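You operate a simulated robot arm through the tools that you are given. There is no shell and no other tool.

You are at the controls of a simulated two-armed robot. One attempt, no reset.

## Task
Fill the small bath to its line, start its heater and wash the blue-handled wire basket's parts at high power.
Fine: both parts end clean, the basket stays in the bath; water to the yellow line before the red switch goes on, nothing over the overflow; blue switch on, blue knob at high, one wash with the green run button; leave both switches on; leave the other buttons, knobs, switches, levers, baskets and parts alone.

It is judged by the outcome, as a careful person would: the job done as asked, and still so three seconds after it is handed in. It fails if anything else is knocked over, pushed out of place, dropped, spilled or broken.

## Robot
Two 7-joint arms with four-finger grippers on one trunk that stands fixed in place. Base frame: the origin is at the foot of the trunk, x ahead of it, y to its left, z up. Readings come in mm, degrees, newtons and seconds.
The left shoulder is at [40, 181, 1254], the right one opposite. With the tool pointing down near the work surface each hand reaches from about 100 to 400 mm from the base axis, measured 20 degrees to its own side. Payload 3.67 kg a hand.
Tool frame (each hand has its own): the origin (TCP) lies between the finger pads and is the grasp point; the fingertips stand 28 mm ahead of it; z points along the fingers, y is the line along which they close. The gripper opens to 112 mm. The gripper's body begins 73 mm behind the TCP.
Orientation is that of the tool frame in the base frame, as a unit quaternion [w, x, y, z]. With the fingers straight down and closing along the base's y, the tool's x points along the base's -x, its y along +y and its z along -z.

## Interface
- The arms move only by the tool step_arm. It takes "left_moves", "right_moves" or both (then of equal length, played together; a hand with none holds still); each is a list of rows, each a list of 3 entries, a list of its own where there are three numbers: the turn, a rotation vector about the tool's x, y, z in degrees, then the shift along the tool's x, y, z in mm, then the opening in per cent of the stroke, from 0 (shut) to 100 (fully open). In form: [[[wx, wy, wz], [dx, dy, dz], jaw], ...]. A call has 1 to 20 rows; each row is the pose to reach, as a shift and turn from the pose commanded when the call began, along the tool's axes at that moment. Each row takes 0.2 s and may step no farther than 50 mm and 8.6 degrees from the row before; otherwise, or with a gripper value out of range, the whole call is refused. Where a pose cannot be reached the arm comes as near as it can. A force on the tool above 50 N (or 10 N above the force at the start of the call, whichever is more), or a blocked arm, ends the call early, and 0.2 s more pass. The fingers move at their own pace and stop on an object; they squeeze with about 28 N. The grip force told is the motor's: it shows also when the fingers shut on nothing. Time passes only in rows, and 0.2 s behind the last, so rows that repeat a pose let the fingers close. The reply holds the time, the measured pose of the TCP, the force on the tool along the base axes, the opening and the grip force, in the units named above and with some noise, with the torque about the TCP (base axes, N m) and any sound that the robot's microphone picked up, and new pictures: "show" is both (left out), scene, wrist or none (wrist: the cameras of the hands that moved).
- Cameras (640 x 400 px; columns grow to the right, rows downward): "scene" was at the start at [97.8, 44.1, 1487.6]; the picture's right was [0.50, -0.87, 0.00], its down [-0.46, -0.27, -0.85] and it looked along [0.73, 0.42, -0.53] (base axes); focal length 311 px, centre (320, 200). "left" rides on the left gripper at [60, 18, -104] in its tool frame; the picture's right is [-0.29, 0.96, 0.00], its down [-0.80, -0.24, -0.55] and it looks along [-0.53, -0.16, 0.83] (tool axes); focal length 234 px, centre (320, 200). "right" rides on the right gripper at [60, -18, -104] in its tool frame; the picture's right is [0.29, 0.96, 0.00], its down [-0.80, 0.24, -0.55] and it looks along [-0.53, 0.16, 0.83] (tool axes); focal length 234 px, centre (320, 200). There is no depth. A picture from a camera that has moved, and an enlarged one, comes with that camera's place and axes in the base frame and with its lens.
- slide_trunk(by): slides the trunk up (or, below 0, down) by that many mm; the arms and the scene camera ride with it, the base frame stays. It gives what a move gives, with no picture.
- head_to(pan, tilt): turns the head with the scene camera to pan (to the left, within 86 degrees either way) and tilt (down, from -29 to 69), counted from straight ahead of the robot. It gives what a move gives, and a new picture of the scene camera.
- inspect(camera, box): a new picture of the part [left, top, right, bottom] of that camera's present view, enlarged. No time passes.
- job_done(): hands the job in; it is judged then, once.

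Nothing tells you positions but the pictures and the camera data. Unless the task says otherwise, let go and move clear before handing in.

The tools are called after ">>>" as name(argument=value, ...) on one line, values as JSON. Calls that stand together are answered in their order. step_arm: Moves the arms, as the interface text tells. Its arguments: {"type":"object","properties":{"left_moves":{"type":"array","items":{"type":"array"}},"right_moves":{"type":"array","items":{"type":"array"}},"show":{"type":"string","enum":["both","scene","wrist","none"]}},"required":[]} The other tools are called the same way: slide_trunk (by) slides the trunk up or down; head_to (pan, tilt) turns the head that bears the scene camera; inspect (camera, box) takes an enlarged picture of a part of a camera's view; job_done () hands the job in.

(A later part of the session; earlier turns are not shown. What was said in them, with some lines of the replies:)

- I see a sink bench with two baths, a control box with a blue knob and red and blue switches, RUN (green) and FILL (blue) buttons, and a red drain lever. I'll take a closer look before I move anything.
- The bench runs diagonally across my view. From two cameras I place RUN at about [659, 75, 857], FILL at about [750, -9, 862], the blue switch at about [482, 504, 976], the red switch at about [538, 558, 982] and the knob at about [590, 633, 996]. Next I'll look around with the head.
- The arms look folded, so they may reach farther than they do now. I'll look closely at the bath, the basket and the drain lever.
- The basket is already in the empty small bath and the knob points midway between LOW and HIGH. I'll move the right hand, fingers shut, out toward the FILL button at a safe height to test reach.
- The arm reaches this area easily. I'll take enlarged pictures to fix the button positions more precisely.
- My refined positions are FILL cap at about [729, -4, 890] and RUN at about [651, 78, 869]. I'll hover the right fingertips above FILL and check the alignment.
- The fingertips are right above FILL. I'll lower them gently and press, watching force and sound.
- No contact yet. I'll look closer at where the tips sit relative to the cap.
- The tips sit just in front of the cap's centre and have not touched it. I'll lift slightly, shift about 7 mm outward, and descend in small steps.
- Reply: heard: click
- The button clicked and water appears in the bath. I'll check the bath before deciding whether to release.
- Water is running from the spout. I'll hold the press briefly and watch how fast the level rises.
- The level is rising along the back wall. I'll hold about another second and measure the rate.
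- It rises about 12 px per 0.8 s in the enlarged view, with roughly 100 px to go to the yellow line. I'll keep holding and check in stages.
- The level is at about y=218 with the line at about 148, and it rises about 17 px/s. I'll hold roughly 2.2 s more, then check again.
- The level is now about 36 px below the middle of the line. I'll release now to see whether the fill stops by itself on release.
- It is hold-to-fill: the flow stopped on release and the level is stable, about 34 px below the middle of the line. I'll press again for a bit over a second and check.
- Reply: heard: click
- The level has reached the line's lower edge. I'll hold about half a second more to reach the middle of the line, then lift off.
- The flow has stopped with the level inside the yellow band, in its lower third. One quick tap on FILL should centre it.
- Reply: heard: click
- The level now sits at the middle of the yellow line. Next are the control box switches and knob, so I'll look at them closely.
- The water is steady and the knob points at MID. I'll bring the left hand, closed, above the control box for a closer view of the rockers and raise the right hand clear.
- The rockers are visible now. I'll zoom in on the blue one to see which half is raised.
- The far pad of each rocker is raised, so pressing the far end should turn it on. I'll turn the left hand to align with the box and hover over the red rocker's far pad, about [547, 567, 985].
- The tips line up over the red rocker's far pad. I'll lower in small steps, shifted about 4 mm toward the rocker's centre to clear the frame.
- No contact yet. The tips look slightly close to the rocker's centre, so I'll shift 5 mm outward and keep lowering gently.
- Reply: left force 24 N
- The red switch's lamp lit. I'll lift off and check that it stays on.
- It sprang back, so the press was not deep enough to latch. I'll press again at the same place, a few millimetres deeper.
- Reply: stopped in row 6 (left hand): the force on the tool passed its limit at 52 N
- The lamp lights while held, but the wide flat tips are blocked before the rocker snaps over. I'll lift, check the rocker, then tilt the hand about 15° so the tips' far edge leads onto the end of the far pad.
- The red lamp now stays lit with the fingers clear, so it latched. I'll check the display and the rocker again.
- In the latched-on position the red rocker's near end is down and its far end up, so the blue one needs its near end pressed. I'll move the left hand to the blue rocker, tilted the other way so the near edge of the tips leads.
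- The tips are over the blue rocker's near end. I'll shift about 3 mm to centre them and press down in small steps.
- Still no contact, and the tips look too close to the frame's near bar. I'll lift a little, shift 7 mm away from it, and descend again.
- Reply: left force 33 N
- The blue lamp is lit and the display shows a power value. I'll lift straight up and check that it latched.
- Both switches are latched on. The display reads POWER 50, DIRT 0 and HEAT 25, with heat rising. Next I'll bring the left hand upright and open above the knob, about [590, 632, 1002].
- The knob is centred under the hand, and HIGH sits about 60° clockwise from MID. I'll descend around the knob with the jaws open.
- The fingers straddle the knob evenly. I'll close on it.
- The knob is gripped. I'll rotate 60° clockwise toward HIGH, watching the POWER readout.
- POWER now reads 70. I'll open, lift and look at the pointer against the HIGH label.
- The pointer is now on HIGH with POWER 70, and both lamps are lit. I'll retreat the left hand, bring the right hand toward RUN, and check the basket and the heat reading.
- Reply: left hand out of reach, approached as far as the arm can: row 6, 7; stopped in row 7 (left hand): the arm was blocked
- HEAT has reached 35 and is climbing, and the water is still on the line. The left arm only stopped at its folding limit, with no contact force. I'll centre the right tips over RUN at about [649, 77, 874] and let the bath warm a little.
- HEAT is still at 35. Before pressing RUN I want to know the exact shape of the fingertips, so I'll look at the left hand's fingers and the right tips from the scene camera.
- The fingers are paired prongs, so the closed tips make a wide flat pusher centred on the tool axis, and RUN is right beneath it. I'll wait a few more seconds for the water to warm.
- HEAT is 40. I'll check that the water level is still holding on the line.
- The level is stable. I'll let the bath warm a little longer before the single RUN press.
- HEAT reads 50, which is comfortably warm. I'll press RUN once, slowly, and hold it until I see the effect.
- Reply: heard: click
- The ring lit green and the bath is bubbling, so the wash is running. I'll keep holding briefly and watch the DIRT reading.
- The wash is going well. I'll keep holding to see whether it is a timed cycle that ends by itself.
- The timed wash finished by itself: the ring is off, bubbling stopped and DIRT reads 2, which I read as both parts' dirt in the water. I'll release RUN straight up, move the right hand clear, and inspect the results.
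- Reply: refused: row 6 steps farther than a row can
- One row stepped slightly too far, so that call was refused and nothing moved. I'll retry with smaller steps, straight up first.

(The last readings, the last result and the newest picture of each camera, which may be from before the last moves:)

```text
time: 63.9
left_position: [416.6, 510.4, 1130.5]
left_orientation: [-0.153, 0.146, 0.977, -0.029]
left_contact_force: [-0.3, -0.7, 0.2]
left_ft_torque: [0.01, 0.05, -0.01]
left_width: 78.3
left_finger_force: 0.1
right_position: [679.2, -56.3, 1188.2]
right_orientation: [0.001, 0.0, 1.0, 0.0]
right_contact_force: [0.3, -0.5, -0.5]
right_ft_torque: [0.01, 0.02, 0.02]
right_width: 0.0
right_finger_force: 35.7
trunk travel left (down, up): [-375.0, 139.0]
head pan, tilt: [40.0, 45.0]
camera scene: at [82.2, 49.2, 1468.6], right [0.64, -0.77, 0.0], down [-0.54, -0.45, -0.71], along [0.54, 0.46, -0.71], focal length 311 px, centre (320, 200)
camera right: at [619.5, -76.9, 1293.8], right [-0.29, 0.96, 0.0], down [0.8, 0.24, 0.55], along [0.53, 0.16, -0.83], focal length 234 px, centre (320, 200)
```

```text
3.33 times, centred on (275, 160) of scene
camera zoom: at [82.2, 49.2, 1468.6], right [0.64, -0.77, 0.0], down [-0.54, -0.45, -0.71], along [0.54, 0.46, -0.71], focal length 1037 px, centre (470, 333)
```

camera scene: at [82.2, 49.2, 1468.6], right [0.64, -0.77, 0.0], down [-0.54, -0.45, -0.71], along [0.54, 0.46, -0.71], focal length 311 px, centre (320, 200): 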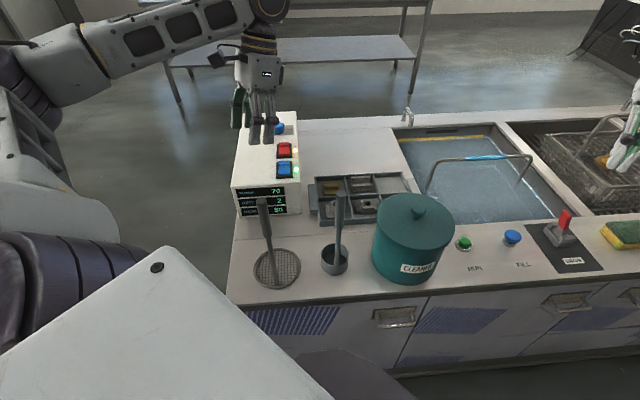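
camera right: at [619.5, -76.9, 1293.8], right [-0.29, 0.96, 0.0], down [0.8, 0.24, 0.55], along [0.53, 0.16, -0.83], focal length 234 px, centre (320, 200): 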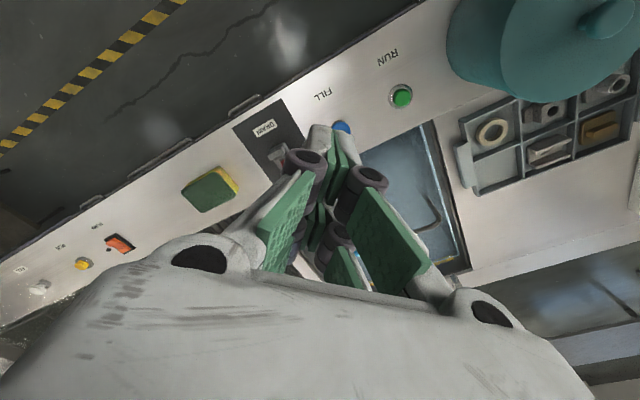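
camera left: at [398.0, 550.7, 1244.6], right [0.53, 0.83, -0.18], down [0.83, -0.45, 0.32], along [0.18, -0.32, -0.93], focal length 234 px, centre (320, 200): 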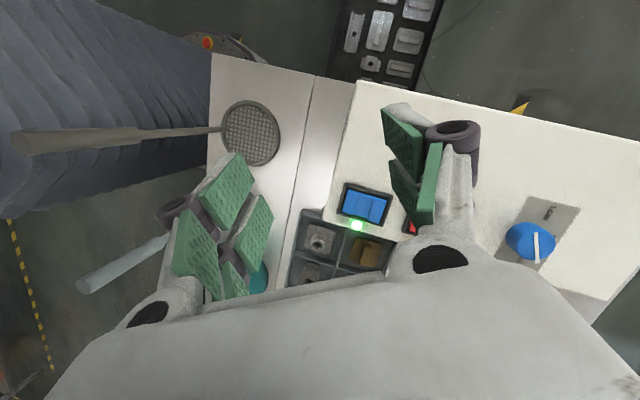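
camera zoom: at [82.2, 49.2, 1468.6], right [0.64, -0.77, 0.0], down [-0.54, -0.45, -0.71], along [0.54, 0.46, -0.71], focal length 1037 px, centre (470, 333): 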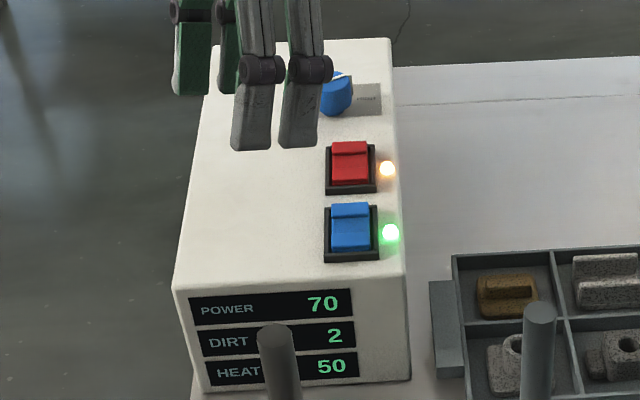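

The wash is done and both switches are still on. I'll try to see the two parts through the water.

>>> inspect(camera="scene", box=[415, 170, 505, 230])

>>> inspect(camera="right", box=[350, 110, 480, 290])

>>> inspect(camera="scene", box=[390, 110, 470, 160])

```text
6.67 times, centred on (460, 200) of scene
camera zoom: at [82.2, 49.2, 1468.6], right [0.64, -0.77, 0.0], down [-0.54, -0.45, -0.71], along [0.54, 0.46, -0.71], focal length 2074 px, centre (-613, 200)
```

zoom: 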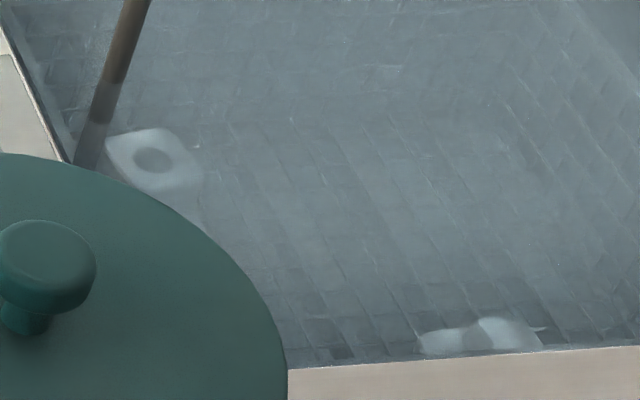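

```text
2.22 times, centred on (415, 200) of right
camera zoom: at [619.5, -76.9, 1293.8], right [-0.29, 0.96, 0.0], down [0.8, 0.24, 0.55], along [0.53, 0.16, -0.83], focal length 520 px, centre (109, 200)
```

zoom: 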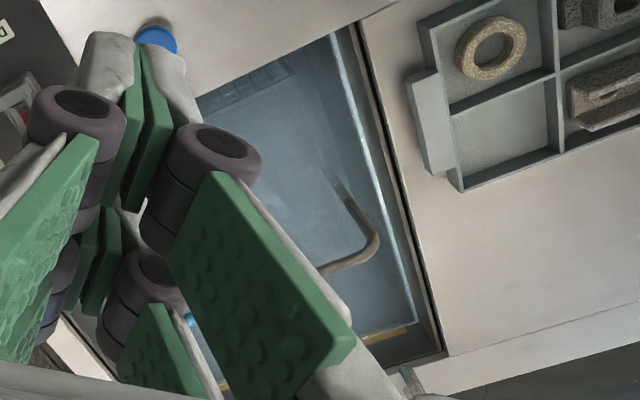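

```text
8.00 times, centred on (430, 135) of scene
camera zoom: at [82.2, 49.2, 1468.6], right [0.64, -0.77, 0.0], down [-0.54, -0.45, -0.71], along [0.54, 0.46, -0.71], focal length 2488 px, centre (-560, 720)
```

zoom: 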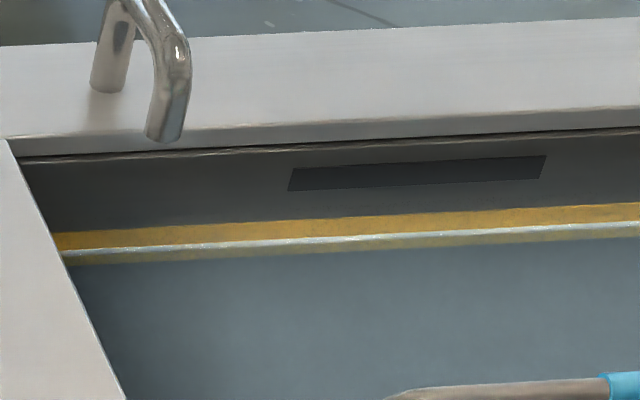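

Both parts now look clean and white without specks, the water is on the line and the basket is in the bath. I'll lift the left hand farther from the box so I can confirm the knob pointer.

>>> step_arm(left_moves=[[[0, 0, 0], [10, -3, -32], 70], [[0, 0, 0], [19, -7, -63], 70], [[0, 0, 0], [29, -10, -95], 70], [[0, 0, 0], [38, -13, -125], 70]], show="both")

>>> inspect(camera="scene", box=[225, 100, 325, 220])

>>> inspect(camera="scene", box=[255, 110, 305, 145])

```text
time: 64.8
left_position: [444.5, 498.6, 1246.5]
left_orientation: [-0.153, 0.145, 0.977, -0.031]
left_contact_force: [-0.3, 0.4, 0.1]
left_ft_torque: [0.0, 0.07, 0.0]
left_width: 78.5
left_finger_force: 0.1
left hand out of reach, approached as far as the arm can: row 2, 3, 4
right_position: [680.3, -55.2, 1185.9]
right_orientation: [-0.001, 0.001, 1.0, 0.001]
right_contact_force: [0.9, 0.0, -0.6]
right_ft_torque: [0.01, 0.03, -0.05]
right_width: 0.3
right_finger_force: 34.9
trunk travel left (down, up): [-375.0, 139.0]
head pan, tilt: [40.0, 45.0]
camera scene: at [84.3, 51.4, 1468.3], right [0.64, -0.77, 0.0], down [-0.54, -0.45, -0.71], along [0.54, 0.45, -0.71], focal length 311 px, centre (320, 200)
camera left: at [427.4, 536.0, 1361.0], right [0.52, 0.83, -0.18], down [0.83, -0.45, 0.32], along [0.18, -0.32, -0.93], focal length 234 px, centre (320, 200)
```

scene: 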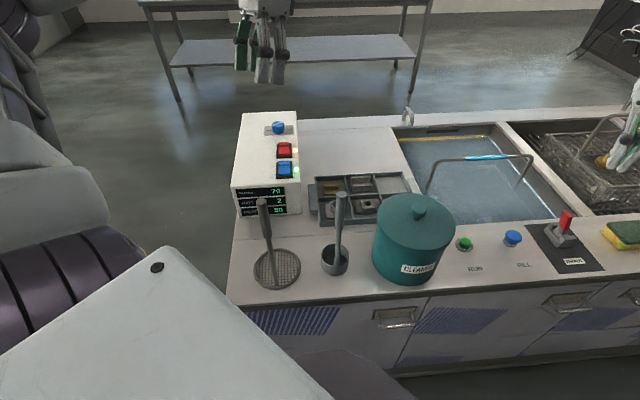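
left: 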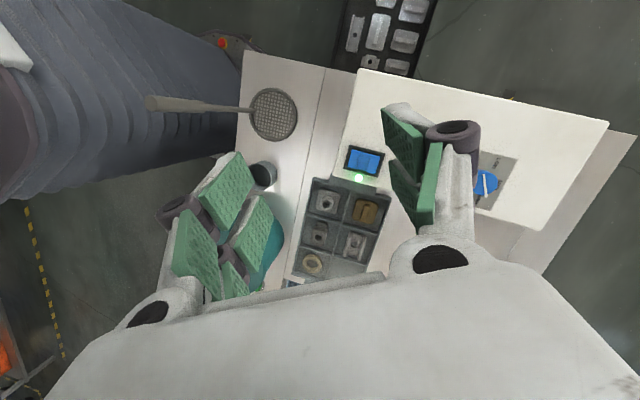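

```text
3.33 times, centred on (275, 160) of scene
camera zoom: at [84.3, 51.4, 1468.3], right [0.64, -0.77, 0.0], down [-0.54, -0.45, -0.71], along [0.54, 0.45, -0.71], focal length 1037 px, centre (470, 333)
```

zoom: 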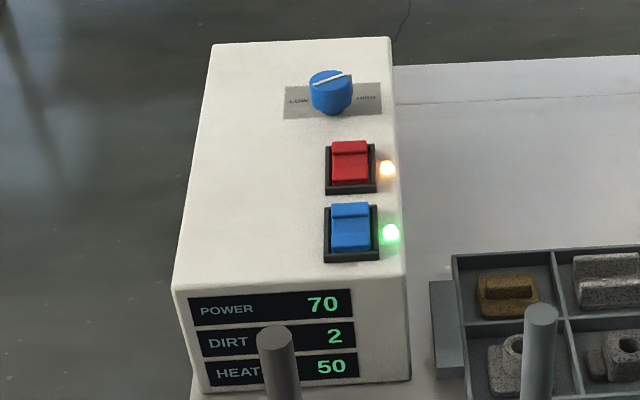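

```text
11.43 times, centred on (280, 128) of scene
camera zoom: at [84.3, 51.4, 1468.3], right [0.64, -0.77, 0.0], down [-0.54, -0.45, -0.71], along [0.54, 0.45, -0.71], focal length 3555 px, centre (777, 1029)
```

zoom: 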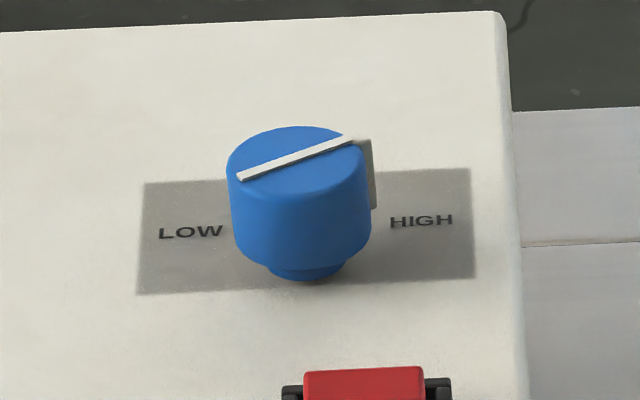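

The pointer is at HIGH (POWER 70), both switches are lit, the water is on the line, and both parts are clean in the basket. Both hands are clear and everything else looks untouched, so I'm handing in.

>>> job_done()

```text
The job is handed in.
```

I did the wash as asked and handed it in; I haven't been told the verdict.

- **Water:** I filled the small bath to the middle of the yellow line before touching the red switch. Nothing went over the overflow, and the level was still steady at the last check.
- **Heater:** The red switch is on with its lamp lit. My first press lit it but it sprang back, so it took a second press to stay on. The display read HEAT 50 when I started the wash.
- **Power:** The blue switch is on and the blue knob points at HIGH, with POWER reading 70.
- **Wash:** I pressed the green run button once and the timed cycle finished by itself. Both parts look white and free of specks, and the DIRT reading went from 0 to 2. The water is cloudy, so I could only judge the parts through it.

The basket is still in the bath and both switches are on. Both hands are clear, and I saw nothing else moved, spilled or knocked over.
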